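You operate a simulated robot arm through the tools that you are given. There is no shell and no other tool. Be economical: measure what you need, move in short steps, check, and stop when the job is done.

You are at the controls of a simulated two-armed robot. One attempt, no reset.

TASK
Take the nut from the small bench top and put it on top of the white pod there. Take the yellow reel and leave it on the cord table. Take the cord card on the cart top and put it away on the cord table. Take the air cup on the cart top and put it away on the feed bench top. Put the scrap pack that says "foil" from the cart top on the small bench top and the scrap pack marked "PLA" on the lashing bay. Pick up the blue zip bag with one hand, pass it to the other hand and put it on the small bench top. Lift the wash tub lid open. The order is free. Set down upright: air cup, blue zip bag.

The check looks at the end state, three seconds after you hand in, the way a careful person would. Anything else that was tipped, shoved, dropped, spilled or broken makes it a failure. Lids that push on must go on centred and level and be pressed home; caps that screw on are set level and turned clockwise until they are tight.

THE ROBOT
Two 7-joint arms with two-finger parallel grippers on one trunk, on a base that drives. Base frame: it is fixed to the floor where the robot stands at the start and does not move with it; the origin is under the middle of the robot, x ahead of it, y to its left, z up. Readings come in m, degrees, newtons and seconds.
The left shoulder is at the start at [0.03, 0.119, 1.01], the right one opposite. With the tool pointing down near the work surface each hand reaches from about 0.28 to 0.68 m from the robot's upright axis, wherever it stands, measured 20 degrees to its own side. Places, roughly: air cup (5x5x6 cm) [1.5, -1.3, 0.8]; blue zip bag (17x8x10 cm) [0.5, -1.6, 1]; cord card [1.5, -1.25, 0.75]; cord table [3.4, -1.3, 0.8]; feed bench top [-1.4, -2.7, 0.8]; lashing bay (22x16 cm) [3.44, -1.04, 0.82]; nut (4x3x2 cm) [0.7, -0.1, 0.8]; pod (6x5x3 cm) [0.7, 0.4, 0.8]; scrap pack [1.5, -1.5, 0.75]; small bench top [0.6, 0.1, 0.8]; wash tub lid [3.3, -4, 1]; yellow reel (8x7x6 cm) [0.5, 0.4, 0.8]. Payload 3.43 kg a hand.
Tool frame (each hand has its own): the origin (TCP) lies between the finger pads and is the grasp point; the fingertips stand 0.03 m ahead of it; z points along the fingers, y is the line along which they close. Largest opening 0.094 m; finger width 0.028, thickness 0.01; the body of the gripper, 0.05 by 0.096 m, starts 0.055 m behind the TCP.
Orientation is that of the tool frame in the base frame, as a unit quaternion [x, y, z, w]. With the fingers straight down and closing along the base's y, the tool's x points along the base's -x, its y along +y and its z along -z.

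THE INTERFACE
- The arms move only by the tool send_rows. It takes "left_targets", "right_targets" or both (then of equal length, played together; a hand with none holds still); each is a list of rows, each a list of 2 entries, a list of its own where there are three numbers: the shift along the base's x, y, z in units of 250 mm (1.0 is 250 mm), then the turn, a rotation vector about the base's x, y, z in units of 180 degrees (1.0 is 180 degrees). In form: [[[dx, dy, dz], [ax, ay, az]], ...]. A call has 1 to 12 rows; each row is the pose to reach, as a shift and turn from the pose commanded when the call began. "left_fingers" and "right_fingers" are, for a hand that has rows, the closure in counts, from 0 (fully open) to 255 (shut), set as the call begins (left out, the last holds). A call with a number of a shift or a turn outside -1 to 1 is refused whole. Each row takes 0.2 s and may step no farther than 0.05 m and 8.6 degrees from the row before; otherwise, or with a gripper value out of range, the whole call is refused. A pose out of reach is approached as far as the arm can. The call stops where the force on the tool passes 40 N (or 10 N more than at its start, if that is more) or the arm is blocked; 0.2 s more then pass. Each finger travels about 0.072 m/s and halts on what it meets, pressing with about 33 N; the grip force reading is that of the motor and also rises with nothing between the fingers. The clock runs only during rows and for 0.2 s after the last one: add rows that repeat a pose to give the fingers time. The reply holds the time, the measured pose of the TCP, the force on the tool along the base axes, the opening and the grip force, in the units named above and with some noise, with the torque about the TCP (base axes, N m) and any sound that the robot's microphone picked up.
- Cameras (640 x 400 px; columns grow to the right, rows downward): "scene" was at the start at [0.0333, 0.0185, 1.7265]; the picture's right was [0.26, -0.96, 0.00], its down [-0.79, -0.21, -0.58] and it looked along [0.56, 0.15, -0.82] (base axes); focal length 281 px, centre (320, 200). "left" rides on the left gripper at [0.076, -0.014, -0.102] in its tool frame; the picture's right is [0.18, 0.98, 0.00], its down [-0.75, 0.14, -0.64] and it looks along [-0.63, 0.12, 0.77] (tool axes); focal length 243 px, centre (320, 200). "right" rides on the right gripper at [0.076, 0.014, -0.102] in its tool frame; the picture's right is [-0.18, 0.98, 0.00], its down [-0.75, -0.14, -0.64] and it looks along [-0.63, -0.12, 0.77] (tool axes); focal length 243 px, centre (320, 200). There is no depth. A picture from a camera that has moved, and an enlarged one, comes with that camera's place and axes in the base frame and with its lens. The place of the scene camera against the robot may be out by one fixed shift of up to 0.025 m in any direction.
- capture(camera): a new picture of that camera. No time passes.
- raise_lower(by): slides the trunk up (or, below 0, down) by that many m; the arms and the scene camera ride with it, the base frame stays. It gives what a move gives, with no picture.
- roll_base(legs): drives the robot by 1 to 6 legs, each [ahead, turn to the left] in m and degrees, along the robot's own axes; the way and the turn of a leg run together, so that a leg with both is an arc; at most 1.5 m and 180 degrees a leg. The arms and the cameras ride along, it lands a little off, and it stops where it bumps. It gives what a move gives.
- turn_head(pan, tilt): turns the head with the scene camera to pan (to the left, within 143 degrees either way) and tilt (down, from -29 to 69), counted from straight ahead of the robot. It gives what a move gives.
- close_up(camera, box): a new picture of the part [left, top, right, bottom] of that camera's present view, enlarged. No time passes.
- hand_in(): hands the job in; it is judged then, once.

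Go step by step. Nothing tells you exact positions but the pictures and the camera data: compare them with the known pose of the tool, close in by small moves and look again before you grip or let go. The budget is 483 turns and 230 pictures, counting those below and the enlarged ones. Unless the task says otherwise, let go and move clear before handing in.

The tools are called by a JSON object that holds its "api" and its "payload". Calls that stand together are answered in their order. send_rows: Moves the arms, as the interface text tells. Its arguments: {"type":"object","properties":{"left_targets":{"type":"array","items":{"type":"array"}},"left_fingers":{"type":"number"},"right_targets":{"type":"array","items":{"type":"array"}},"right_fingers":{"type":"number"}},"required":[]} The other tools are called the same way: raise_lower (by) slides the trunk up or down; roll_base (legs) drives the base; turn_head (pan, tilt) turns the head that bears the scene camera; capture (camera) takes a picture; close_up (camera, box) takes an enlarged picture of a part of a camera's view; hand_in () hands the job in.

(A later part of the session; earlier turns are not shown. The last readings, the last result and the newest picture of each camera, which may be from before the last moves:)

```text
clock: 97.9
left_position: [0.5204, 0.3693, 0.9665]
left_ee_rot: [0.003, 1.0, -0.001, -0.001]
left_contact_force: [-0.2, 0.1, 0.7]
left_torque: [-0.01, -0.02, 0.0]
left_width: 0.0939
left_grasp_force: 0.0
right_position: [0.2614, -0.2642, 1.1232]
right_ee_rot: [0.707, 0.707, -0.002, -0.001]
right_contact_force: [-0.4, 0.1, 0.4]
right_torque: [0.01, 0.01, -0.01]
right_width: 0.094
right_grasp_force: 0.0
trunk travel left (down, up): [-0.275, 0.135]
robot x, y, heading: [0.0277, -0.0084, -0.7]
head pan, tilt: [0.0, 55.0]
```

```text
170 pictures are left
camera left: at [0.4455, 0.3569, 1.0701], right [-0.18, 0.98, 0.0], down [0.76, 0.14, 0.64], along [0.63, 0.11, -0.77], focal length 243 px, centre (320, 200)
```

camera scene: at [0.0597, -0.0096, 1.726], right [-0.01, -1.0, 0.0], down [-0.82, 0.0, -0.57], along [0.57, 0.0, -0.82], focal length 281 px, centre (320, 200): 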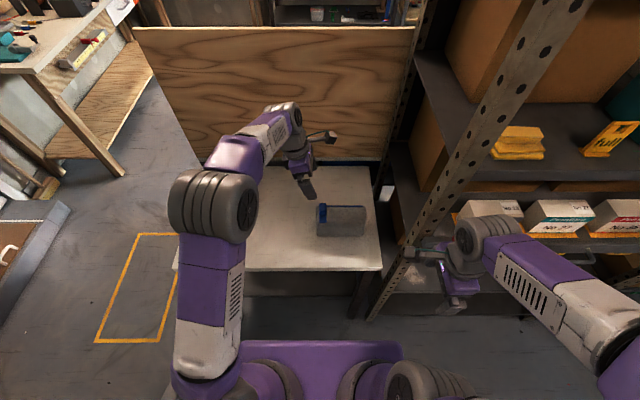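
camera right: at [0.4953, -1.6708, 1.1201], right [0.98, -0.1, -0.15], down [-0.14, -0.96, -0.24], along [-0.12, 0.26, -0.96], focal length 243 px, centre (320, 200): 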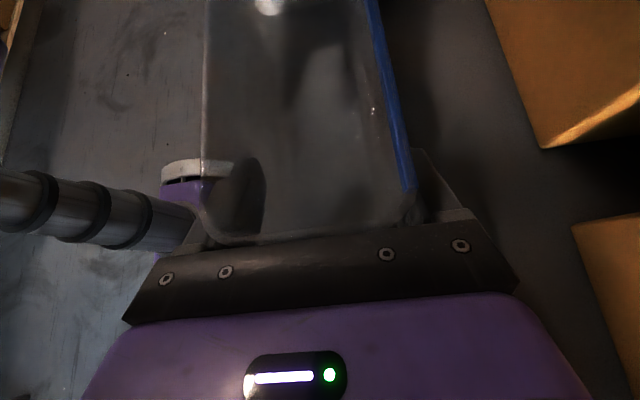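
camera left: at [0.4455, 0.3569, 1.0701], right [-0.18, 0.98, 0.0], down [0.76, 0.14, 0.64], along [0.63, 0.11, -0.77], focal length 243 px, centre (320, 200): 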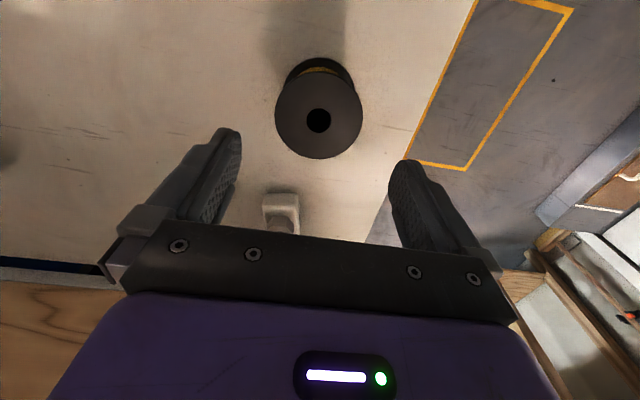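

{"api": "send_rows", "payload": {"left_targets": [[[-0.006, 0, -0.16], [0, 0, 0]], [[-0.006, 0, -0.32], [0, 0, 0]], [[-0.006, 0, -0.42], [0, 0, 0]]]}}

{"api": "send_rows", "payload": {"left_targets": [[[0, 0, 0], [0, 0, 0]], [[0, 0, 0], [0, 0, 0]], [[0, 0, 0], [0, 0, 0]], [[0, 0, 0], [0, 0, 0]]], "left_fingers": 255}}

{"api": "capture", "payload": {"camera": "left"}}

```text
clock: 98.7
left_position: [0.5176, 0.3696, 0.8612]
left_ee_rot: [0.004, 1.0, 0.0, -0.001]
left_contact_force: [0.2, -0.6, 0.5]
left_torque: [0.02, 0.01, 0.02]
left_width: 0.0941
left_grasp_force: 0.0
right_position: [0.2606, -0.2645, 1.1233]
right_ee_rot: [0.706, 0.708, -0.002, 0.001]
right_contact_force: [-0.3, -1.1, 0.3]
right_torque: [0.0, -0.02, 0.04]
right_width: 0.0942
right_grasp_force: 0.0
trunk travel left (down, up): [-0.275, 0.135]
robot x, y, heading: [0.0223, -0.012, -0.4]
head pan, tilt: [0.0, 55.0]
```

```text
clock: 99.7
left_position: [0.5173, 0.3682, 0.8608]
left_ee_rot: [0.003, 1.0, 0.0, -0.002]
left_contact_force: [-0.9, -0.5, -0.5]
left_torque: [0.07, -0.03, 0.0]
left_width: 0.0671
left_grasp_force: 33.1
right_position: [0.2599, -0.2646, 1.1238]
right_ee_rot: [0.706, 0.708, -0.002, 0.0]
right_contact_force: [-0.6, -0.8, 0.5]
right_torque: [-0.03, -0.01, 0.0]
right_width: 0.0939
right_grasp_force: 0.1
trunk travel left (down, up): [-0.275, 0.135]
robot x, y, heading: [0.0228, -0.013, -0.2]
head pan, tilt: [0.0, 55.0]
```

```text
169 pictures are left
camera left: at [0.4424, 0.3545, 0.9636], right [-0.18, 0.98, 0.0], down [0.76, 0.14, 0.64], along [0.63, 0.11, -0.77], focal length 243 px, centre (320, 200)
```

left: 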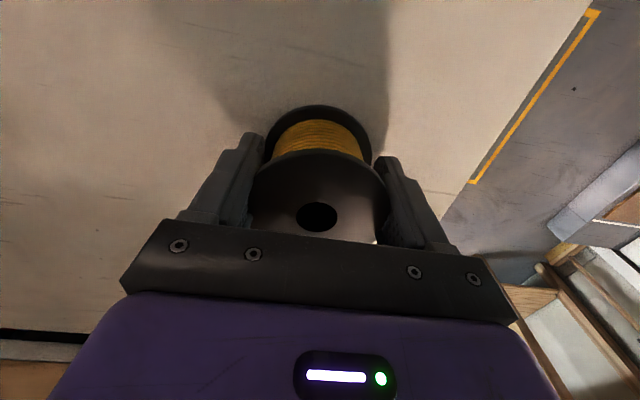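

The reel is held (67 mm). I'll lift it, back away, and look for the route to the cart.

{"api": "send_rows", "payload": {"left_targets": [[[0, 0, 0.18], [0, 0, 0]], [[0, 0, 0.36], [0, 0, 0]], [[0, 0, 0.54], [0, 0, 0]], [[-0.1, -0.05, 0.72], [0, 0, 0]], [[-0.25, -0.1, 0.82], [0, 0, 0]], [[-0.4, -0.15, 0.9], [0, 0, 0]]]}}

{"api": "roll_base", "payload": {"legs": [[-0.3, 0]]}}

{"api": "turn_head", "payload": {"pan": 30, "tilt": 25}}

{"api": "capture", "payload": {"camera": "scene"}}

{"api": "turn_head", "payload": {"pan": 0, "tilt": 45}}

{"api": "capture", "payload": {"camera": "scene"}}

```text
refused: row 4 steps farther than a row can; nothing moved
```

```text
clock: 101.7
left_position: [0.2234, 0.3705, 0.8619]
left_ee_rot: [0.002, 1.0, -0.001, -0.001]
left_contact_force: [0.7, -0.5, 0.4]
left_torque: [0.0, 0.01, 0.01]
left_width: 0.067
left_grasp_force: 33.7
right_position: [-0.0319, -0.2617, 1.1228]
right_ee_rot: [0.706, 0.708, -0.002, -0.001]
right_contact_force: [0.5, -0.6, -0.2]
right_torque: [0.01, -0.02, 0.01]
right_width: 0.0939
right_grasp_force: 0.0
trunk travel left (down, up): [-0.275, 0.135]
robot x, y, heading: [-0.2687, -0.0067, 0.2]
head pan, tilt: [0.0, 55.0]
```

```text
clock: 102.7
left_position: [0.2241, 0.3711, 0.8614]
left_ee_rot: [0.002, 1.0, 0.001, -0.002]
left_contact_force: [0.2, 0.4, -0.1]
left_torque: [-0.03, 0.0, -0.02]
left_width: 0.0667
left_grasp_force: 33.1
right_position: [-0.0316, -0.262, 1.1235]
right_ee_rot: [0.706, 0.708, 0.0, 0.0]
right_contact_force: [0.2, 0.2, -0.5]
right_torque: [-0.03, -0.02, -0.01]
right_width: 0.0939
right_grasp_force: 0.0
trunk travel left (down, up): [-0.275, 0.135]
robot x, y, heading: [-0.2681, -0.0167, -0.4]
head pan, tilt: [30.0, 25.0]
```

```text
168 pictures are left
camera scene: at [-0.2247, 0.0366, 1.7699], right [0.5, -0.87, 0.0], down [-0.37, -0.21, -0.91], along [0.79, 0.45, -0.42], focal length 281 px, centre (320, 200)
```

scene: 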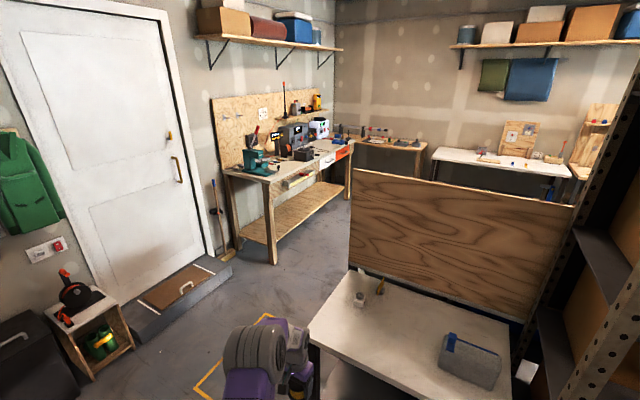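

```text
clock: 103.6
left_position: [0.2252, 0.3717, 0.861]
left_ee_rot: [0.003, 1.0, 0.001, -0.001]
left_contact_force: [0.3, -0.1, 1.2]
left_torque: [0.02, 0.01, -0.02]
left_width: 0.0667
left_grasp_force: 32.5
right_position: [-0.0318, -0.2618, 1.1228]
right_ee_rot: [0.706, 0.708, -0.002, 0.0]
right_contact_force: [-0.6, -0.3, 0.0]
right_torque: [0.0, 0.01, 0.0]
right_width: 0.094
right_grasp_force: 0.1
trunk travel left (down, up): [-0.275, 0.135]
robot x, y, heading: [-0.2675, -0.009, -0.3]
head pan, tilt: [0.0, 45.0]
```

```text
167 pictures are left
camera scene: at [-0.2233, -0.0093, 1.7395], right [0.0, -1.0, 0.0], down [-0.71, 0.0, -0.71], along [0.71, 0.0, -0.71], focal length 281 px, centre (320, 200)
```

scene: 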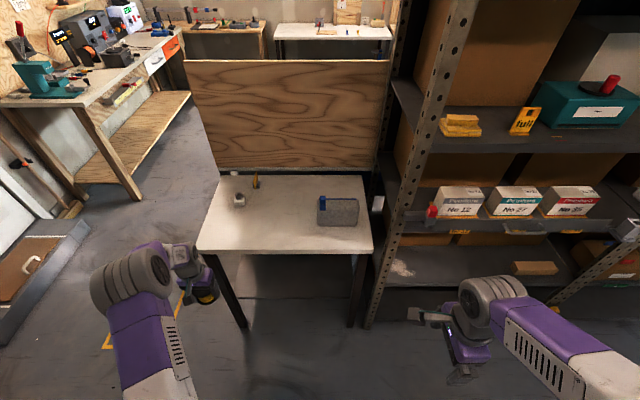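

The reel slid across the bench but is still firmly held, and the bench items are undisturbed. I'll lift it, tuck in, and take the left route around the panel.

{"api": "send_rows", "payload": {"left_targets": [[[-0.05, -0.05, 0.15], [0, 0, 0]], [[-0.12, -0.1, 0.3], [0, 0, 0]], [[-0.2, -0.15, 0.45], [0, 0, 0]], [[-0.28, -0.2, 0.6], [0, 0, 0]], [[-0.36, -0.25, 0.75], [0, 0, 0]]]}}

{"api": "roll_base", "payload": {"legs": [[0, 90], [1.0, 0], [0, -90]]}}

{"api": "turn_head", "payload": {"pan": 0, "tilt": 35}}

{"api": "capture", "payload": {"camera": "scene"}}

```text
clock: 104.8
left_position: [0.13, 0.3069, 1.0512]
left_ee_rot: [0.003, 1.0, 0.0, -0.002]
left_contact_force: [-0.3, -0.2, -2.5]
left_torque: [0.03, 0.03, 0.0]
left_width: 0.0667
left_grasp_force: 33.1
right_position: [-0.0326, -0.2629, 1.1236]
right_ee_rot: [0.706, 0.709, -0.002, 0.0]
right_contact_force: [0.1, 0.3, -0.9]
right_torque: [0.03, -0.02, -0.01]
right_width: 0.0941
right_grasp_force: 0.1
trunk travel left (down, up): [-0.275, 0.135]
robot x, y, heading: [-0.2655, -0.0086, -0.3]
head pan, tilt: [0.0, 45.0]
```

```text
clock: 117.7
left_position: [0.1183, 1.3099, 1.05]
left_ee_rot: [-0.001, 1.0, 0.0, -0.001]
left_contact_force: [-0.3, -0.2, -2.1]
left_torque: [0.0, -0.02, 0.01]
left_width: 0.0661
left_grasp_force: 33.0
right_position: [-0.0415, 0.7397, 1.1229]
right_ee_rot: [0.703, 0.711, -0.002, 0.001]
right_contact_force: [0.0, 0.9, 0.1]
right_torque: [-0.01, 0.0, -0.02]
right_width: 0.0939
right_grasp_force: 0.0
trunk travel left (down, up): [-0.275, 0.135]
robot x, y, heading: [-0.2783, 0.9894, -0.0]
head pan, tilt: [0.0, 45.0]
```

```text
clock: 118.5
left_position: [0.1186, 1.3104, 1.0508]
left_ee_rot: [-0.001, 1.0, -0.001, -0.002]
left_contact_force: [-0.4, -0.7, -2.2]
left_torque: [-0.01, 0.04, 0.0]
left_width: 0.0665
left_grasp_force: 32.6
right_position: [-0.0406, 0.7404, 1.1232]
right_ee_rot: [0.703, 0.711, -0.001, 0.0]
right_contact_force: [-0.8, -0.4, 0.2]
right_torque: [0.0, 0.04, 0.01]
right_width: 0.094
right_grasp_force: 0.0
trunk travel left (down, up): [-0.275, 0.135]
robot x, y, heading: [-0.2821, 0.9888, -0.2]
head pan, tilt: [0.0, 35.0]
```

```text
166 pictures are left
camera scene: at [-0.2282, 0.9916, 1.7542], right [0.0, -1.0, 0.0], down [-0.57, 0.0, -0.82], along [0.82, 0.0, -0.57], focal length 281 px, centre (320, 200)
```

scene: 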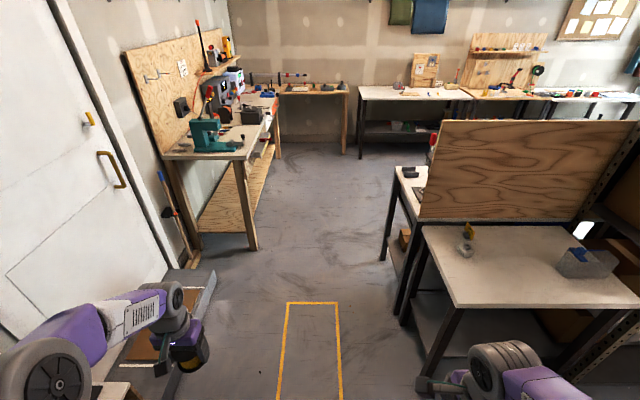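

{"api": "send_rows", "payload": {"left_targets": [[[-0.02, -0.18, 0], [0, 0, 0]], [[-0.04, -0.36, 0], [0, 0, 0]], [[-0.06, -0.54, 0], [0, 0, 0]], [[-0.08, -0.72, 0], [0, 0, 0]], [[-0.1, -0.9, 0.0], [0, 0, 0]]]}}

{"api": "turn_head", "payload": {"pan": 0, "tilt": 60}}

{"api": "capture", "payload": {"camera": "scene"}}

```text
clock: 119.7
left_position: [0.0937, 1.0823, 1.0502]
left_ee_rot: [-0.002, 1.0, 0.0, -0.002]
left_contact_force: [-0.4, 0.0, -2.2]
left_torque: [0.04, 0.02, -0.01]
left_width: 0.0664
left_grasp_force: 33.3
right_position: [-0.042, 0.7385, 1.1228]
right_ee_rot: [0.703, 0.711, -0.001, 0.0]
right_contact_force: [1.1, 0.2, 0.5]
right_torque: [0.03, 0.0, 0.01]
right_width: 0.0939
right_grasp_force: 0.1
trunk travel left (down, up): [-0.275, 0.135]
robot x, y, heading: [-0.2817, 0.9943, -0.2]
head pan, tilt: [0.0, 35.0]
```

```text
clock: 120.5
left_position: [0.0917, 1.0851, 1.0497]
left_ee_rot: [-0.001, 1.0, 0.0, -0.001]
left_contact_force: [0.7, 0.5, -2.4]
left_torque: [-0.03, 0.07, 0.04]
left_width: 0.0664
left_grasp_force: 33.1
right_position: [-0.0422, 0.7403, 1.1228]
right_ee_rot: [0.703, 0.711, -0.001, 0.0]
right_contact_force: [0.3, 0.2, 0.1]
right_torque: [-0.02, 0.02, 0.04]
right_width: 0.0939
right_grasp_force: 0.0
trunk travel left (down, up): [-0.275, 0.135]
robot x, y, heading: [-0.2802, 0.9922, -0.0]
head pan, tilt: [0.0, 60.0]
```

```text
165 pictures are left
camera scene: at [-0.2496, 0.9912, 1.72], right [0.0, -1.0, 0.0], down [-0.87, 0.0, -0.5], along [0.5, 0.0, -0.87], focal length 281 px, centre (320, 200)
```

scene: 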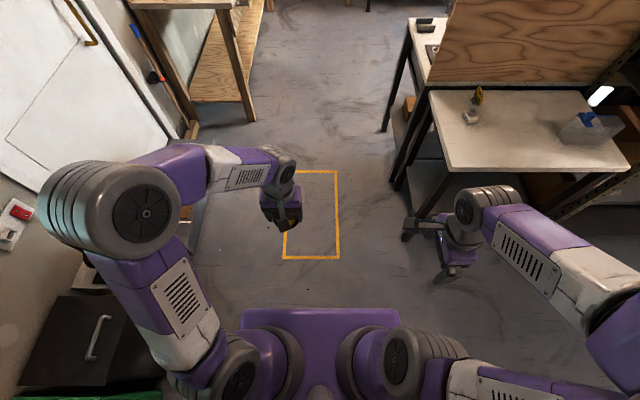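

I'll tuck the right arm too, yawing it back to the start posture, so it clears the panel.

{"api": "send_rows", "payload": {"right_targets": [[[0.02, 0.02, 0], [0, 0, 0.046]], [[0.04, 0.04, 0], [0, 0, 0.092]], [[0.06, 0.06, 0], [0, 0, 0.138]], [[0.08, 0.08, 0], [0, 0, 0.184]], [[0.1, 0.1, 0], [0, 0, 0.23]], [[0.12, 0.12, 0], [0, 0, 0.276]], [[0.14, 0.14, 0], [0, 0, 0.322]], [[0.16, 0.16, 0], [0, 0, 0.368]], [[0.18, 0.18, 0], [0, 0, 0.414]], [[0.2, 0.2, 0], [0, 0, 0.46]], [[0.2, 0.24, 0], [0, 0, 0.5]]]}}

{"api": "capture", "payload": {"camera": "scene"}}

```text
clock: 122.9
left_position: [0.0925, 1.0833, 1.0479]
left_ee_rot: [-0.001, 1.0, 0.0, -0.002]
left_contact_force: [-0.1, -0.2, -2.6]
left_torque: [0.0, 0.04, -0.01]
left_width: 0.0664
left_grasp_force: 32.5
right_position: [0.0085, 0.8005, 1.1231]
right_ee_rot: [-0.006, 1.0, -0.001, 0.001]
right_contact_force: [0.2, 0.8, -0.2]
right_torque: [0.0, 0.0, -0.01]
right_width: 0.0941
right_grasp_force: 0.1
trunk travel left (down, up): [-0.275, 0.135]
robot x, y, heading: [-0.2818, 0.9916, 0.3]
head pan, tilt: [0.0, 60.0]
```

```text
164 pictures are left
camera scene: at [-0.2497, 0.9917, 1.72], right [0.0, -1.0, 0.0], down [-0.87, 0.0, -0.5], along [0.5, 0.0, -0.87], focal length 281 px, centre (320, 200)
```

scene: 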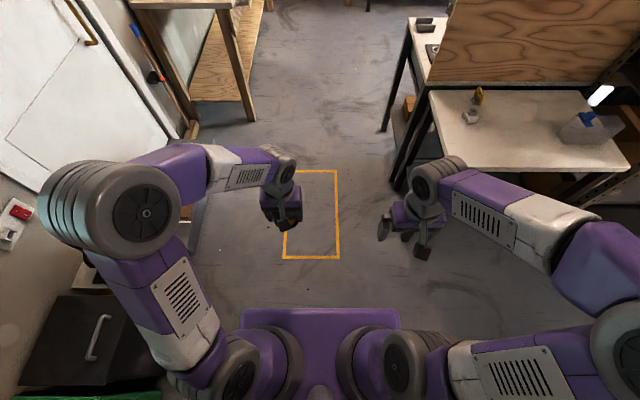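

{"api": "send_rows", "payload": {"right_targets": [[[0.1, 0.12, 0], [0, 0, 0]], [[0.2, 0.24, 0], [0, 0, 0]], [[0.3, 0.36, 0], [0, 0, 0]], [[0.4, 0.44, 0], [0, 0, 0]]]}}

{"api": "capture", "payload": {"camera": "scene"}}

```text
clock: 123.9
left_position: [0.0931, 1.0851, 1.0491]
left_ee_rot: [-0.001, 1.0, 0.0, -0.001]
left_contact_force: [0.3, -0.2, -2.4]
left_torque: [0.03, 0.02, 0.0]
left_width: 0.0665
left_grasp_force: 33.0
right_position: [0.1092, 0.91, 1.1227]
right_ee_rot: [-0.004, 1.0, -0.002, 0.001]
right_contact_force: [0.2, 0.3, -0.2]
right_torque: [-0.01, 0.01, -0.01]
right_width: 0.0941
right_grasp_force: 0.0
trunk travel left (down, up): [-0.275, 0.135]
robot x, y, heading: [-0.2767, 0.9928, 0.4]
head pan, tilt: [0.0, 60.0]
```

```text
163 pictures are left
camera scene: at [-0.2486, 0.9921, 1.7199], right [0.0, -1.0, 0.0], down [-0.87, 0.0, -0.5], along [0.5, 0.0, -0.87], focal length 281 px, centre (320, 200)
```

scene: 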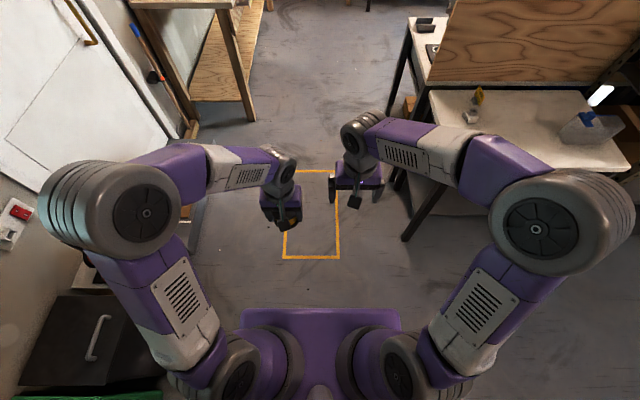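

Both arms are tucked. I'll swing slightly left past the panel edge, then angle right.

{"api": "roll_base", "payload": {"legs": [[0, 7], [1.2, 0], [0, -18], [0.9, 0]]}}

{"api": "turn_head", "payload": {"pan": -60, "tilt": 30}}

{"api": "capture", "payload": {"camera": "scene"}}

{"api": "turn_head", "payload": {"pan": 0, "tilt": 30}}

{"api": "capture", "payload": {"camera": "scene"}}

```text
clock: 135.9
left_position: [2.1675, 1.0498, 1.0487]
left_ee_rot: [0.077, 0.997, 0.0, -0.001]
left_contact_force: [0.3, -0.3, -2.1]
left_torque: [0.0, 0.04, 0.03]
left_width: 0.0666
left_grasp_force: 33.0
right_position: [2.1531, 0.8755, 1.1234]
right_ee_rot: [0.074, 0.997, -0.001, 0.001]
right_contact_force: [0.1, 0.3, -0.4]
right_torque: [0.04, 0.0, 0.04]
right_width: 0.0941
right_grasp_force: 0.1
trunk travel left (down, up): [-0.275, 0.135]
robot x, y, heading: [1.7846, 1.0187, -8.9]
head pan, tilt: [0.0, 60.0]
```

```text
clock: 137.2
left_position: [2.1666, 1.0506, 1.0495]
left_ee_rot: [0.078, 0.997, 0.0, -0.002]
left_contact_force: [0.1, 1.1, -1.6]
left_torque: [0.01, 0.0, -0.02]
left_width: 0.0662
left_grasp_force: 33.0
right_position: [2.1538, 0.8752, 1.1241]
right_ee_rot: [0.074, 0.997, -0.002, 0.002]
right_contact_force: [0.1, 0.1, -0.1]
right_torque: [0.01, 0.0, 0.02]
right_width: 0.0938
right_grasp_force: 0.1
trunk travel left (down, up): [-0.275, 0.135]
robot x, y, heading: [1.7835, 1.0178, -8.9]
head pan, tilt: [-60.0, 30.0]
```

```text
162 pictures are left
camera scene: at [1.7802, 0.9371, 1.762], right [-0.93, -0.36, 0.0], down [-0.18, 0.47, -0.87], along [0.31, -0.81, -0.5], focal length 281 px, centre (320, 200)
```

scene: 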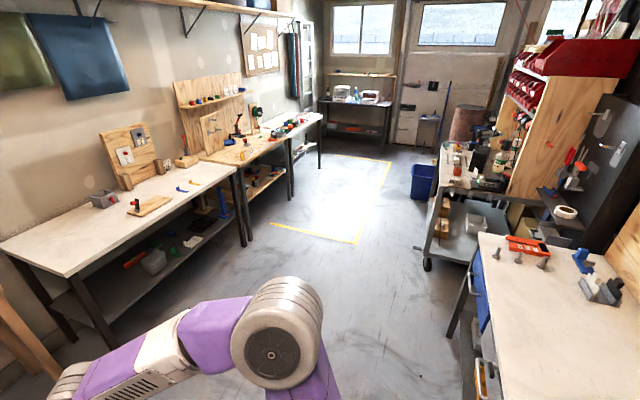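

```text
clock: 138.5
left_position: [2.1663, 1.0498, 1.0487]
left_ee_rot: [0.078, 0.997, 0.0, -0.002]
left_contact_force: [-0.8, 0.2, -1.9]
left_torque: [0.0, 0.01, 0.01]
left_width: 0.0662
left_grasp_force: 33.4
right_position: [2.1528, 0.8763, 1.1248]
right_ee_rot: [0.075, 0.997, -0.001, 0.001]
right_contact_force: [-0.4, 0.4, -1.3]
right_torque: [0.0, 0.0, -0.01]
right_width: 0.0944
right_grasp_force: 0.1
trunk travel left (down, up): [-0.275, 0.135]
robot x, y, heading: [1.7835, 1.0155, -8.9]
head pan, tilt: [0.0, 30.0]
```

```text
161 pictures are left
camera scene: at [1.8369, 1.0073, 1.7621], right [-0.16, -0.99, 0.0], down [-0.49, 0.08, -0.87], along [0.86, -0.13, -0.5], focal length 281 px, centre (320, 200)
```

scene: 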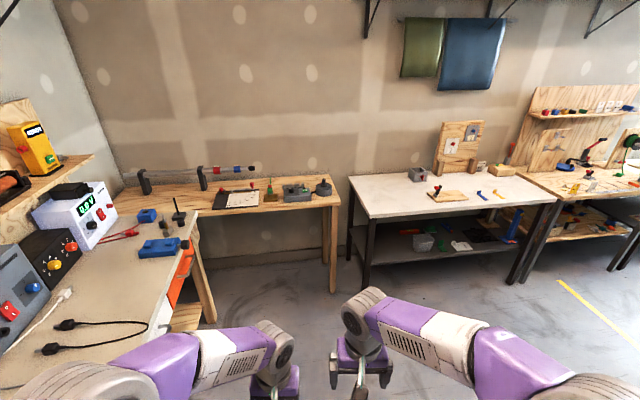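

The cart is on the right and the wooden cord table on the left. I'll drive down the aisle to about (2.5, -1.25).

{"api": "roll_base", "payload": {"legs": [[0, -63.5], [1.5, 0], [0.87, 0]]}}

{"api": "turn_head", "payload": {"pan": 50, "tilt": 30}}

{"api": "capture", "payload": {"camera": "scene"}}

{"api": "turn_head", "payload": {"pan": -70, "tilt": 35}}

{"api": "capture", "payload": {"camera": "scene"}}

```text
clock: 152.9
left_position: [2.7138, -1.5486, 1.0493]
left_ee_rot: [0.585, 0.811, 0.001, -0.002]
left_contact_force: [-0.2, -0.1, -2.1]
left_torque: [0.02, 0.01, 0.02]
left_width: 0.0665
left_grasp_force: 33.3
right_position: [2.5536, -1.616, 1.1241]
right_ee_rot: [0.581, 0.814, -0.001, 0.0]
right_contact_force: [0.3, -0.1, -0.8]
right_torque: [-0.01, 0.01, -0.03]
right_width: 0.094
right_grasp_force: 0.0
trunk travel left (down, up): [-0.275, 0.135]
robot x, y, heading: [2.5073, -1.2247, -71.2]
head pan, tilt: [0.0, 30.0]
```

```text
clock: 154.0
left_position: [2.7136, -1.5477, 1.0489]
left_ee_rot: [0.585, 0.811, 0.001, 0.0]
left_contact_force: [0.1, 0.3, -1.4]
left_torque: [0.04, 0.0, 0.01]
left_width: 0.0665
left_grasp_force: 32.9
right_position: [2.5535, -1.6166, 1.1235]
right_ee_rot: [0.581, 0.814, -0.002, 0.0]
right_contact_force: [0.0, 0.2, -0.1]
right_torque: [0.02, 0.0, 0.0]
right_width: 0.0942
right_grasp_force: 0.1
trunk travel left (down, up): [-0.275, 0.135]
robot x, y, heading: [2.5079, -1.2214, -71.3]
head pan, tilt: [50.0, 30.0]
```

```text
160 pictures are left
camera scene: at [2.5763, -1.2282, 1.7621], right [-0.37, -0.93, 0.0], down [-0.47, 0.18, -0.87], along [0.81, -0.32, -0.5], focal length 281 px, centre (320, 200)
```

scene: 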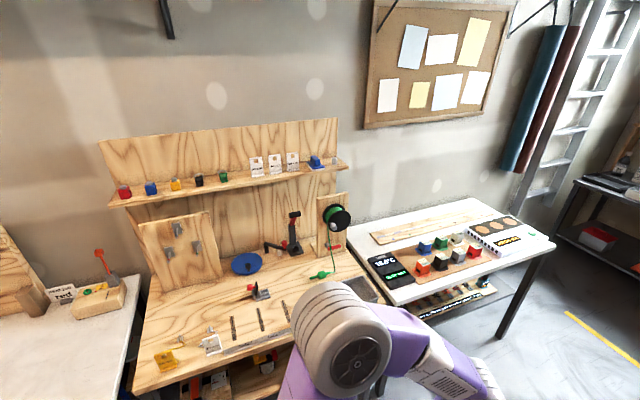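

```text
clock: 156.0
left_position: [2.7124, -1.548, 1.0498]
left_ee_rot: [0.584, 0.812, 0.001, -0.001]
left_contact_force: [0.1, 0.7, -1.6]
left_torque: [0.03, 0.02, 0.02]
left_width: 0.0662
left_grasp_force: 33.0
right_position: [2.5528, -1.616, 1.1243]
right_ee_rot: [0.582, 0.813, -0.001, 0.0]
right_contact_force: [-0.5, -0.5, 0.1]
right_torque: [-0.04, 0.0, 0.02]
right_width: 0.0941
right_grasp_force: 0.1
trunk travel left (down, up): [-0.275, 0.135]
robot x, y, heading: [2.5096, -1.2231, -71.5]
head pan, tilt: [-70.0, 35.0]
```

```text
159 pictures are left
camera scene: at [2.4233, -1.2499, 1.7543], right [-0.62, 0.78, 0.0], down [0.45, 0.36, -0.82], along [-0.64, -0.51, -0.57], focal length 281 px, centre (320, 200)
```

scene: 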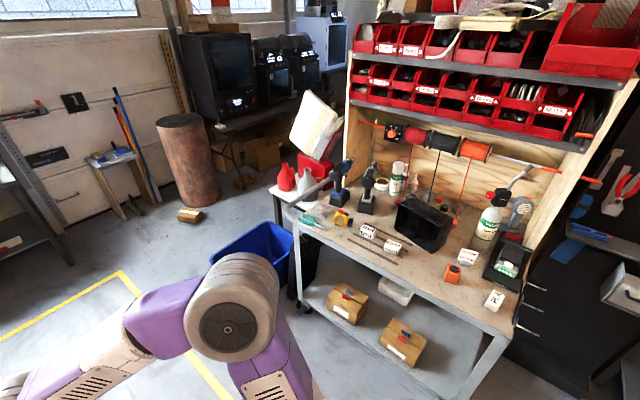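

{"api": "roll_base", "payload": {"legs": [[0, 71.3]]}}

{"api": "turn_head", "payload": {"pan": 0, "tilt": 38}}

{"api": "capture", "payload": {"camera": "scene"}}

{"api": "close_up", "payload": {"camera": "scene", "box": [120, 80, 440, 280]}}

```text
clock: 159.5
left_position: [2.8816, -1.1341, 1.0493]
left_ee_rot: [0.005, 1.0, 0.0, -0.002]
left_contact_force: [0.1, -0.2, -2.6]
left_torque: [0.01, 0.01, -0.04]
left_width: 0.0666
left_grasp_force: 32.9
right_position: [2.8962, -1.3079, 1.1239]
right_ee_rot: [0.0, 1.0, 0.0, 0.002]
right_contact_force: [0.1, -0.7, -0.7]
right_torque: [0.0, -0.01, 0.02]
right_width: 0.0942
right_grasp_force: 0.0
trunk travel left (down, up): [-0.275, 0.135]
robot x, y, heading: [2.5077, -1.2248, -0.4]
head pan, tilt: [-70.0, 35.0]
```

```text
clock: 160.9
left_position: [2.8811, -1.1339, 1.0492]
left_ee_rot: [0.005, 1.0, 0.001, -0.002]
left_contact_force: [0.0, -0.2, -2.5]
left_torque: [0.04, -0.01, -0.01]
left_width: 0.0662
left_grasp_force: 32.7
right_position: [2.8953, -1.3086, 1.1249]
right_ee_rot: [0.002, 1.0, -0.001, 0.001]
right_contact_force: [0.6, 0.2, -0.6]
right_torque: [0.01, 0.01, -0.02]
right_width: 0.0938
right_grasp_force: 0.1
trunk travel left (down, up): [-0.275, 0.135]
robot x, y, heading: [2.5061, -1.2232, -0.5]
head pan, tilt: [0.0, 38.0]
```

```text
158 pictures are left
camera scene: at [2.5581, -1.2238, 1.7497], right [-0.01, -1.0, 0.0], down [-0.62, 0.01, -0.79], along [0.79, -0.01, -0.62], focal length 281 px, centre (320, 200)
```

scene: 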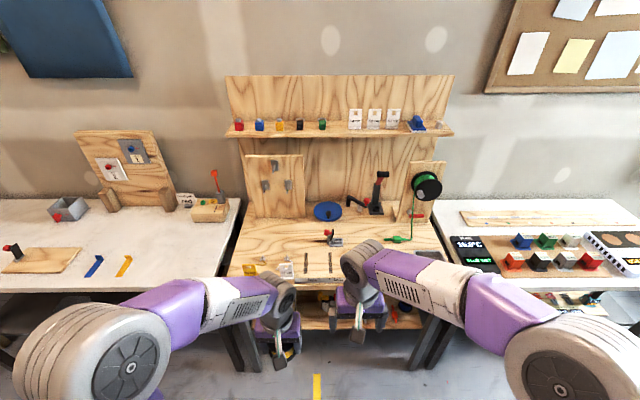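

```text
2.00 times, centred on (280, 180) of scene
camera zoom: at [2.5581, -1.2238, 1.7497], right [-0.01, -1.0, 0.0], down [-0.62, 0.01, -0.79], along [0.79, -0.01, -0.62], focal length 562 px, centre (400, 240)
```

zoom: 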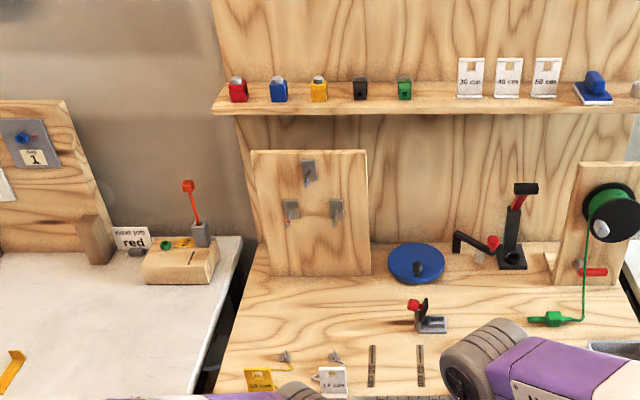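

{"api": "roll_base", "payload": {"legs": [[0.27, 0]]}}

{"api": "turn_head", "payload": {"pan": 0, "tilt": 55}}

{"api": "capture", "payload": {"camera": "scene"}}

{"api": "capture", "payload": {"camera": "right"}}

{"api": "capture", "payload": {"camera": "left"}}

```text
clock: 162.9
left_position: [3.1576, -1.1359, 1.048]
left_ee_rot: [0.004, 1.0, 0.0, -0.002]
left_contact_force: [0.5, 1.2, -1.7]
left_torque: [0.0, 0.01, -0.02]
left_width: 0.0666
left_grasp_force: 33.1
right_position: [3.1711, -1.3094, 1.1242]
right_ee_rot: [-0.001, 1.0, -0.001, 0.001]
right_contact_force: [-0.2, 0.5, 0.2]
right_torque: [0.02, 0.01, -0.02]
right_width: 0.094
right_grasp_force: 0.1
trunk travel left (down, up): [-0.275, 0.135]
robot x, y, heading: [2.7836, -1.2228, -0.6]
head pan, tilt: [0.0, 38.0]
```

```text
clock: 163.7
left_position: [3.156, -1.1362, 1.0494]
left_ee_rot: [0.004, 1.0, 0.0, -0.002]
left_contact_force: [0.3, -0.5, -2.6]
left_torque: [-0.01, 0.04, -0.01]
left_width: 0.0664
left_grasp_force: 33.0
right_position: [3.1687, -1.3095, 1.124]
right_ee_rot: [0.0, 1.0, -0.002, 0.002]
right_contact_force: [0.1, 0.7, 0.0]
right_torque: [0.02, 0.0, -0.01]
right_width: 0.0941
right_grasp_force: 0.0
trunk travel left (down, up): [-0.275, 0.135]
robot x, y, heading: [2.7829, -1.2245, -0.6]
head pan, tilt: [0.0, 55.0]
```

```text
156 pictures are left
camera scene: at [2.8186, -1.2257, 1.7261], right [-0.01, -1.0, 0.0], down [-0.82, 0.01, -0.57], along [0.57, 0.0, -0.82], focal length 281 px, centre (320, 200)
```

scene: 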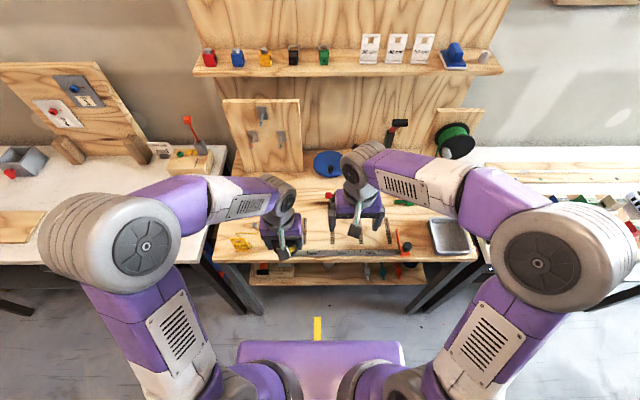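

```text
155 pictures are left
camera right: at [3.0935, -1.2964, 1.2258], right [0.18, 0.98, 0.0], down [0.75, -0.14, 0.64], along [0.63, -0.12, -0.76], focal length 243 px, centre (320, 200)
```

right: 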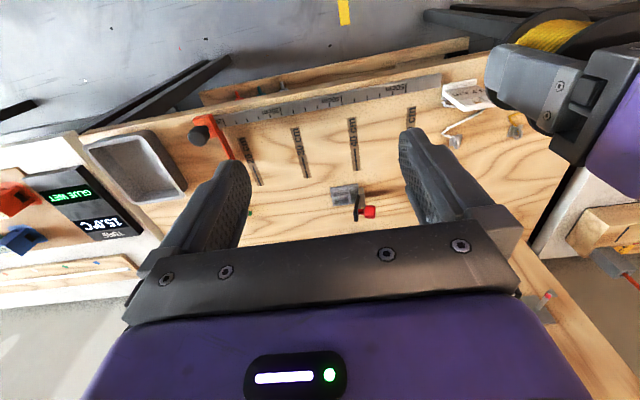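

```text
154 pictures are left
camera left: at [3.0818, -1.1491, 1.1515], right [-0.18, 0.98, 0.0], down [0.76, 0.14, 0.64], along [0.63, 0.11, -0.77], focal length 243 px, centre (320, 200)
```

left: 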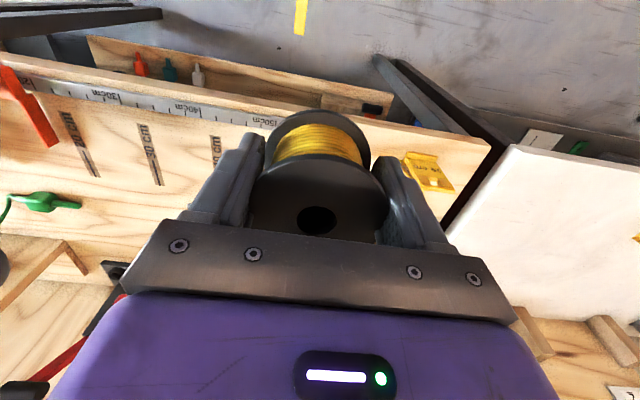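

The cord table has the clamp, slots, tray and tags. Free ground for the reel is near [3.42, -1.44], and the bay at the left stays free. I'll turn right 25° so the left hand can reach it.

{"api": "roll_base", "payload": {"legs": [[0, -25], [0.08, 0]]}}

{"api": "capture", "payload": {"camera": "left"}}

{"api": "capture", "payload": {"camera": "scene"}}

```text
clock: 166.0
left_position: [3.2321, -1.3397, 1.0494]
left_ee_rot: [0.223, 0.975, 0.0, -0.003]
left_contact_force: [-0.1, 0.5, -1.9]
left_torque: [0.05, 0.04, 0.03]
left_width: 0.0661
left_grasp_force: 32.5
right_position: [3.1684, -1.5021, 1.1243]
right_ee_rot: [0.22, 0.976, -0.001, 0.001]
right_contact_force: [0.4, 0.6, -0.3]
right_torque: [0.02, 0.05, 0.04]
right_width: 0.0937
right_grasp_force: 0.0
trunk travel left (down, up): [-0.275, 0.135]
robot x, y, heading: [2.8531, -1.2572, -25.8]
head pan, tilt: [0.0, 55.0]
```

```text
153 pictures are left
camera left: at [3.1584, -1.3193, 1.1513], right [0.26, 0.96, 0.0], down [0.74, -0.2, 0.64], along [0.62, -0.17, -0.77], focal length 243 px, centre (320, 200)
```

left: 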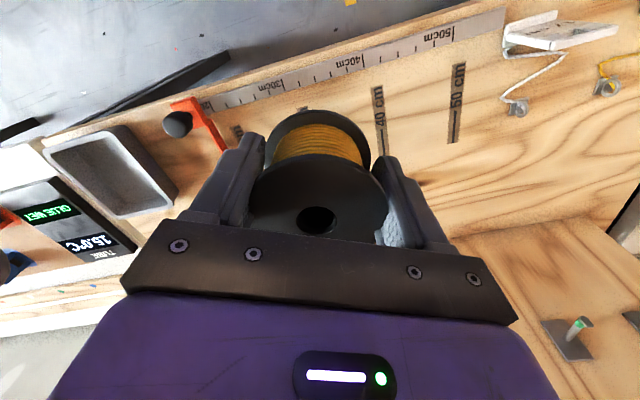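

```text
152 pictures are left
camera scene: at [2.8879, -1.2792, 1.726], right [-0.44, -0.9, 0.0], down [-0.74, 0.36, -0.57], along [0.52, -0.25, -0.82], focal length 281 px, centre (320, 200)
```

scene: 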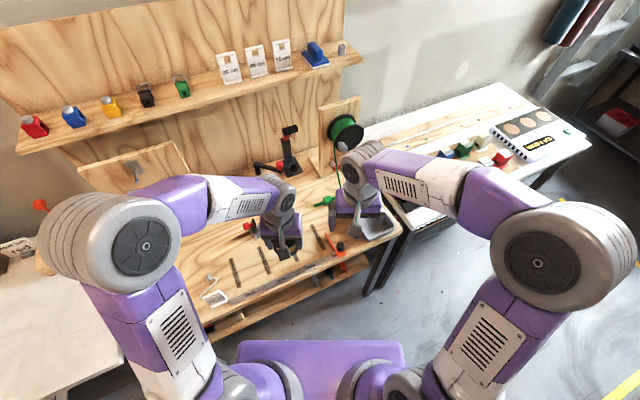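

{"api": "send_rows", "payload": {"left_targets": [[[0.15, -0.07, 0], [0, 0, 0]], [[0.3, -0.14, 0], [0, 0, 0]], [[0.45, -0.21, 0], [0, 0, 0]], [[0.6, -0.28, 0], [0, 0, 0]], [[0.75, -0.36, 0], [0, 0, 0]], [[0.75, -0.36, -0.18], [0, 0, 0]], [[0.75, -0.36, -0.36], [0, 0, 0]]]}}

{"api": "capture", "payload": {"camera": "left"}}

{"api": "capture", "payload": {"camera": "right"}}

```text
clock: 167.6
left_position: [3.42, -1.4294, 0.9584]
left_ee_rot: [0.224, 0.975, 0.001, -0.002]
left_contact_force: [0.9, -0.1, -2.3]
left_torque: [0.03, 0.06, 0.02]
left_width: 0.0662
left_grasp_force: 32.4
right_position: [3.169, -1.5033, 1.1246]
right_ee_rot: [0.221, 0.975, -0.001, 0.001]
right_contact_force: [0.2, 1.0, 0.8]
right_torque: [-0.02, 0.03, 0.01]
right_width: 0.0943
right_grasp_force: 0.2
trunk travel left (down, up): [-0.275, 0.135]
robot x, y, heading: [2.8542, -1.2582, -25.9]
head pan, tilt: [0.0, 55.0]
```

```text
151 pictures are left
camera left: at [3.3464, -1.4089, 1.0621], right [0.26, 0.96, 0.0], down [0.74, -0.2, 0.64], along [0.62, -0.17, -0.77], focal length 243 px, centre (320, 200)
```

left: 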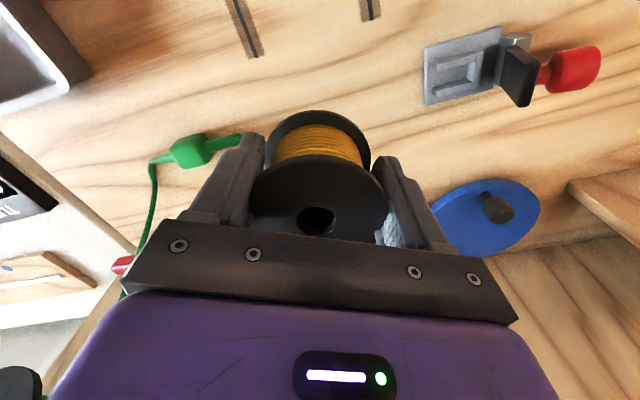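

```text
150 pictures are left
camera right: at [3.1063, -1.4582, 1.2255], right [0.59, 0.81, 0.0], down [0.62, -0.45, 0.64], along [0.52, -0.38, -0.77], focal length 243 px, centre (320, 200)
```

right: 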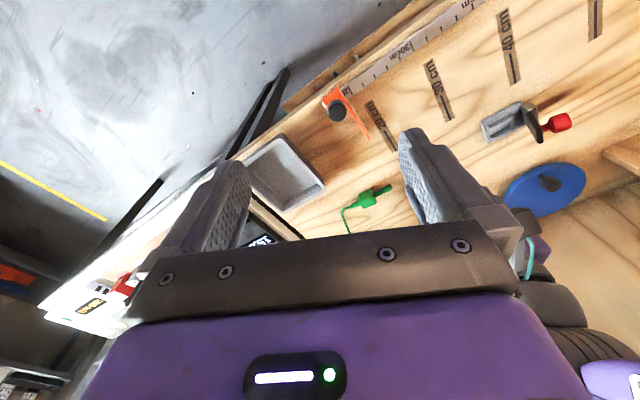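

{"api": "send_rows", "payload": {"left_targets": [[[0, 0, -0.18], [0, 0, 0]], [[0, 0, -0.34], [0, 0, 0]], [[0, 0, -0.352], [0, 0, 0]], [[0, 0, -0.364], [0, 0, 0]], [[0, 0, -0.376], [0, 0, 0]]]}}

```text
clock: 168.8
left_position: [3.4191, -1.4286, 0.8653]
left_ee_rot: [0.224, 0.975, 0.001, -0.002]
left_contact_force: [-0.5, -0.8, -2.2]
left_torque: [0.02, 0.03, -0.03]
left_width: 0.0664
left_grasp_force: 33.1
right_position: [3.1679, -1.5033, 1.1236]
right_ee_rot: [0.22, 0.976, -0.001, 0.002]
right_contact_force: [-0.9, 0.1, 0.4]
right_torque: [-0.01, 0.03, 0.0]
right_width: 0.0943
right_grasp_force: 0.0
trunk travel left (down, up): [-0.275, 0.135]
robot x, y, heading: [2.8539, -1.2576, -25.7]
head pan, tilt: [0.0, 55.0]
```

{"api": "send_rows", "payload": {"left_targets": [[[0, 0, -0.01], [0, 0, 0]], [[0, 0, -0.02], [0, 0, 0]], [[0, 0, -0.03], [0, 0, 0]]]}}

```text
clock: 169.6
left_position: [3.4181, -1.4295, 0.8617]
left_ee_rot: [0.223, 0.975, -0.001, 0.002]
left_contact_force: [-3.1, 3.6, 21.4]
left_torque: [0.11, 0.27, 0.1]
left_width: 0.0667
left_grasp_force: 33.1
right_position: [3.1666, -1.502, 1.1252]
right_ee_rot: [0.22, 0.976, -0.002, 0.003]
right_contact_force: [-0.5, -0.2, 0.4]
right_torque: [-0.02, 0.01, -0.01]
right_width: 0.0939
right_grasp_force: 0.1
trunk travel left (down, up): [-0.275, 0.135]
robot x, y, heading: [2.8532, -1.2587, -25.6]
head pan, tilt: [0.0, 55.0]
```

The reel is down on the table. I'll release and rise.

{"api": "send_rows", "payload": {"left_targets": [[[0, 0, 0.01], [0, 0, 0]], [[0, 0, 0.01], [0, 0, 0]], [[0, 0, 0.01], [0, 0, 0]], [[0, 0, 0.12], [0, 0, 0]], [[0, 0, 0.3], [0, 0, 0]], [[0, 0, 0.48], [0, 0, 0]], [[-0.1, 0.05, 0.62], [0, 0, 0]], [[-0.25, 0.12, 0.72], [0, 0, 0]], [[-0.42, 0.19, 0.76], [0, 0, 0]]], "left_fingers": 0}}

{"api": "capture", "payload": {"camera": "left"}}

```text
clock: 171.6
left_position: [3.3135, -1.3813, 1.0484]
left_ee_rot: [0.224, 0.975, 0.0, -0.001]
left_contact_force: [-0.1, -0.4, -0.2]
left_torque: [0.0, 0.01, 0.02]
left_width: 0.0941
left_grasp_force: 0.0
right_position: [3.1677, -1.5022, 1.1257]
right_ee_rot: [0.22, 0.975, -0.001, 0.001]
right_contact_force: [0.3, -0.2, -0.3]
right_torque: [-0.01, -0.03, 0.0]
right_width: 0.0941
right_grasp_force: 0.0
trunk travel left (down, up): [-0.275, 0.135]
robot x, y, heading: [2.8565, -1.2594, -25.7]
head pan, tilt: [0.0, 55.0]
```

```text
149 pictures are left
camera left: at [3.2403, -1.3612, 1.152], right [0.26, 0.96, 0.0], down [0.74, -0.2, 0.64], along [0.62, -0.17, -0.77], focal length 243 px, centre (320, 200)
```

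left: 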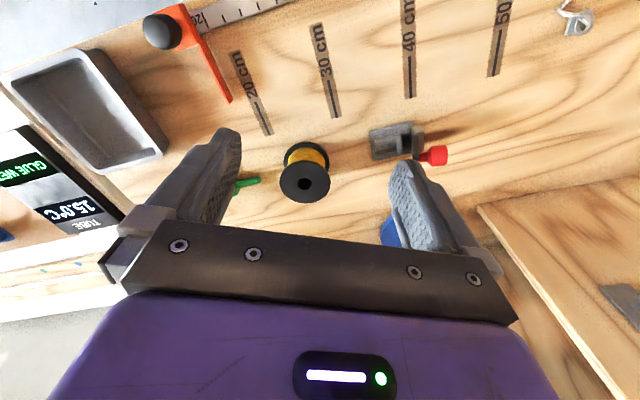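

The reel stands on the cord table. Now I'll back off and face the cart.

{"api": "roll_base", "payload": {"legs": [[-0.35, 0], [0, -140]]}}

{"api": "turn_head", "payload": {"pan": 0, "tilt": 35}}

{"api": "capture", "payload": {"camera": "scene"}}

{"api": "close_up", "payload": {"camera": "scene", "box": [200, 120, 440, 270]}}

```text
clock: 179.7
left_position: [2.1052, -1.301, 1.0492]
left_ee_rot: [0.994, 0.112, 0.002, 0.0]
left_contact_force: [0.0, -0.4, -0.2]
left_torque: [-0.03, 0.02, 0.01]
left_width: 0.0941
left_grasp_force: 0.0
right_position: [2.1445, -1.1144, 1.1241]
right_ee_rot: [0.993, 0.117, -0.003, -0.001]
right_contact_force: [1.0, -1.0, -0.2]
right_torque: [0.0, -0.01, 0.02]
right_width: 0.0939
right_grasp_force: 0.0
trunk travel left (down, up): [-0.275, 0.135]
robot x, y, heading: [2.5416, -1.1071, -167.3]
head pan, tilt: [0.0, 55.0]
```

```text
clock: 180.6
left_position: [2.1054, -1.3004, 1.0496]
left_ee_rot: [0.994, 0.112, 0.002, -0.001]
left_contact_force: [-0.4, -0.2, -0.3]
left_torque: [0.0, 0.02, -0.01]
left_width: 0.0939
left_grasp_force: 0.0
right_position: [2.1449, -1.1141, 1.1245]
right_ee_rot: [0.993, 0.117, -0.002, 0.0]
right_contact_force: [0.6, -0.2, 0.8]
right_torque: [-0.01, -0.01, 0.01]
right_width: 0.0942
right_grasp_force: 0.0
trunk travel left (down, up): [-0.275, 0.135]
robot x, y, heading: [2.5386, -1.104, -167.2]
head pan, tilt: [0.0, 35.0]
```

```text
148 pictures are left
camera scene: at [2.4778, -1.1214, 1.7542], right [-0.22, 0.97, 0.0], down [0.56, 0.13, -0.82], along [-0.8, -0.18, -0.57], focal length 281 px, centre (320, 200)
```

scene: 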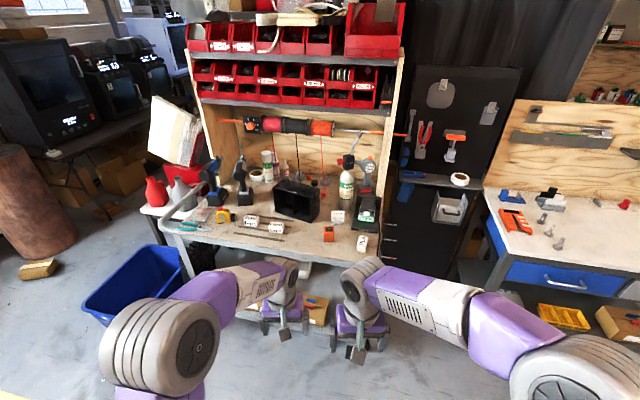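

```text
2.67 times, centred on (320, 195) of scene
camera zoom: at [2.4778, -1.1214, 1.7542], right [-0.22, 0.97, 0.0], down [0.56, 0.13, -0.82], along [-0.8, -0.18, -0.57], focal length 749 px, centre (320, 213)
```

zoom: 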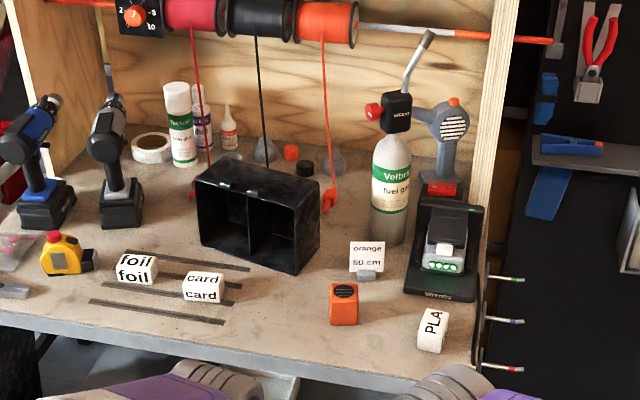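

I can read the packs "foil", "card" and "PLA", and see the "orange 50 cm" cord card and the orange air cup. This trip I'll take the PLA pack (right hand) and the cord card (left hand), so I'll drive up to the cart.

{"api": "roll_base", "payload": {"legs": [[0, 4], [0.53, 0], [0, -16.8]]}}

{"api": "turn_head", "payload": {"pan": 0, "tilt": 50}}

{"api": "capture", "payload": {"camera": "scene"}}

{"api": "capture", "payload": {"camera": "right"}}

{"api": "capture", "payload": {"camera": "left"}}

```text
clock: 185.0
left_position: [1.5748, -1.3518, 1.0477]
left_ee_rot: [1.0, 0.001, 0.001, 0.0]
left_contact_force: [-0.7, 0.8, 0.1]
left_torque: [-0.01, 0.0, 0.0]
left_width: 0.0937
left_grasp_force: 0.0
right_position: [1.6537, -1.1803, 1.1243]
right_ee_rot: [1.0, 0.006, -0.002, -0.001]
right_contact_force: [0.2, 0.2, 0.9]
right_torque: [-0.01, 0.0, -0.01]
right_width: 0.0939
right_grasp_force: 0.2
trunk travel left (down, up): [-0.275, 0.135]
robot x, y, heading: [2.0433, -1.2611, -179.7]
head pan, tilt: [0.0, 35.0]
```

```text
clock: 185.8
left_position: [1.5739, -1.3517, 1.0488]
left_ee_rot: [1.0, 0.001, 0.002, 0.0]
left_contact_force: [0.0, 0.4, -0.6]
left_torque: [-0.02, -0.02, 0.0]
left_width: 0.0936
left_grasp_force: 0.0
right_position: [1.6539, -1.179, 1.1248]
right_ee_rot: [1.0, 0.006, -0.002, -0.001]
right_contact_force: [0.1, 0.7, -0.4]
right_torque: [-0.01, 0.01, 0.0]
right_width: 0.094
right_grasp_force: 0.0
trunk travel left (down, up): [-0.275, 0.135]
robot x, y, heading: [2.04, -1.2611, -180.0]
head pan, tilt: [0.0, 50.0]
```

```text
146 pictures are left
camera scene: at [1.9877, -1.2613, 1.7326], right [0.0, 1.0, 0.0], down [0.77, 0.0, -0.64], along [-0.64, 0.0, -0.77], focal length 281 px, centre (320, 200)
```

scene: 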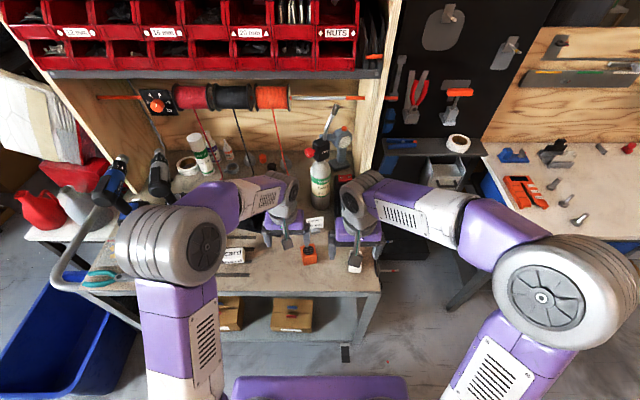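

```text
145 pictures are left
camera right: at [1.7305, -1.1946, 1.2259], right [-0.17, -0.98, 0.0], down [-0.75, 0.13, 0.64], along [-0.64, 0.11, -0.76], focal length 243 px, centre (320, 200)
```

right: 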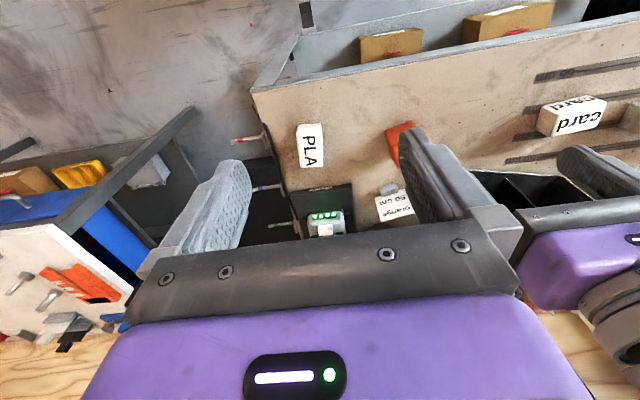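

```text
144 pictures are left
camera left: at [1.6514, -1.3373, 1.1513], right [0.19, -0.98, 0.0], down [-0.76, -0.14, 0.64], along [-0.63, -0.12, -0.77], focal length 243 px, centre (320, 200)
```

left: 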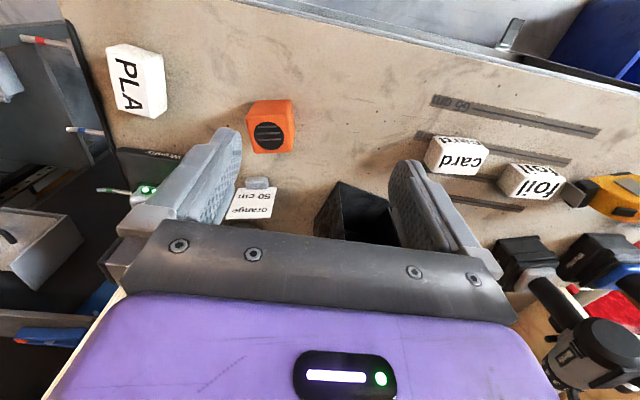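

I'll close in 7 cm and prepare to pick the PLA pack with the right hand (pack near [1.54, -1.145, 0.84]).

{"api": "roll_base", "payload": {"legs": [[0.06, 0]]}}

{"api": "send_rows", "payload": {"right_targets": [[[-0.05, 0.08, -0.18], [0, 0, 0]], [[-0.1, 0.14, -0.36], [0, 0, 0]], [[-0.16, 0.14, -0.54], [0, 0, 0]], [[-0.2, 0.14, -0.7], [0, 0, 0]]]}}

{"api": "capture", "payload": {"camera": "right"}}

```text
clock: 186.7
left_position: [1.5133, -1.3515, 1.0489]
left_ee_rot: [1.0, 0.0, 0.002, 0.0]
left_contact_force: [-1.0, 0.6, 0.2]
left_torque: [-0.03, -0.04, 0.05]
left_width: 0.0942
left_grasp_force: 0.2
right_position: [1.5923, -1.1806, 1.1223]
right_ee_rot: [1.0, 0.006, 0.0, -0.001]
right_contact_force: [-0.2, -0.7, 0.5]
right_torque: [0.05, -0.04, -0.01]
right_width: 0.0939
right_grasp_force: 0.1
trunk travel left (down, up): [-0.275, 0.135]
robot x, y, heading: [1.9805, -1.2622, -179.9]
head pan, tilt: [0.0, 50.0]
```

```text
refused: row 1 steps farther than a row can; nothing moved
```

```text
143 pictures are left
camera right: at [1.6694, -1.1946, 1.2255], right [-0.17, -0.98, 0.0], down [-0.75, 0.13, 0.64], along [-0.63, 0.11, -0.77], focal length 243 px, centre (320, 200)
```

right: 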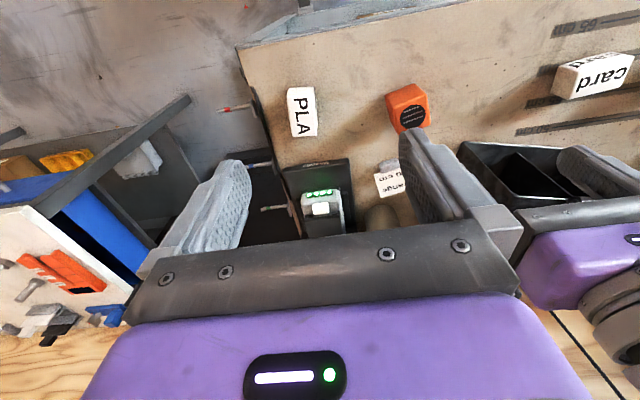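

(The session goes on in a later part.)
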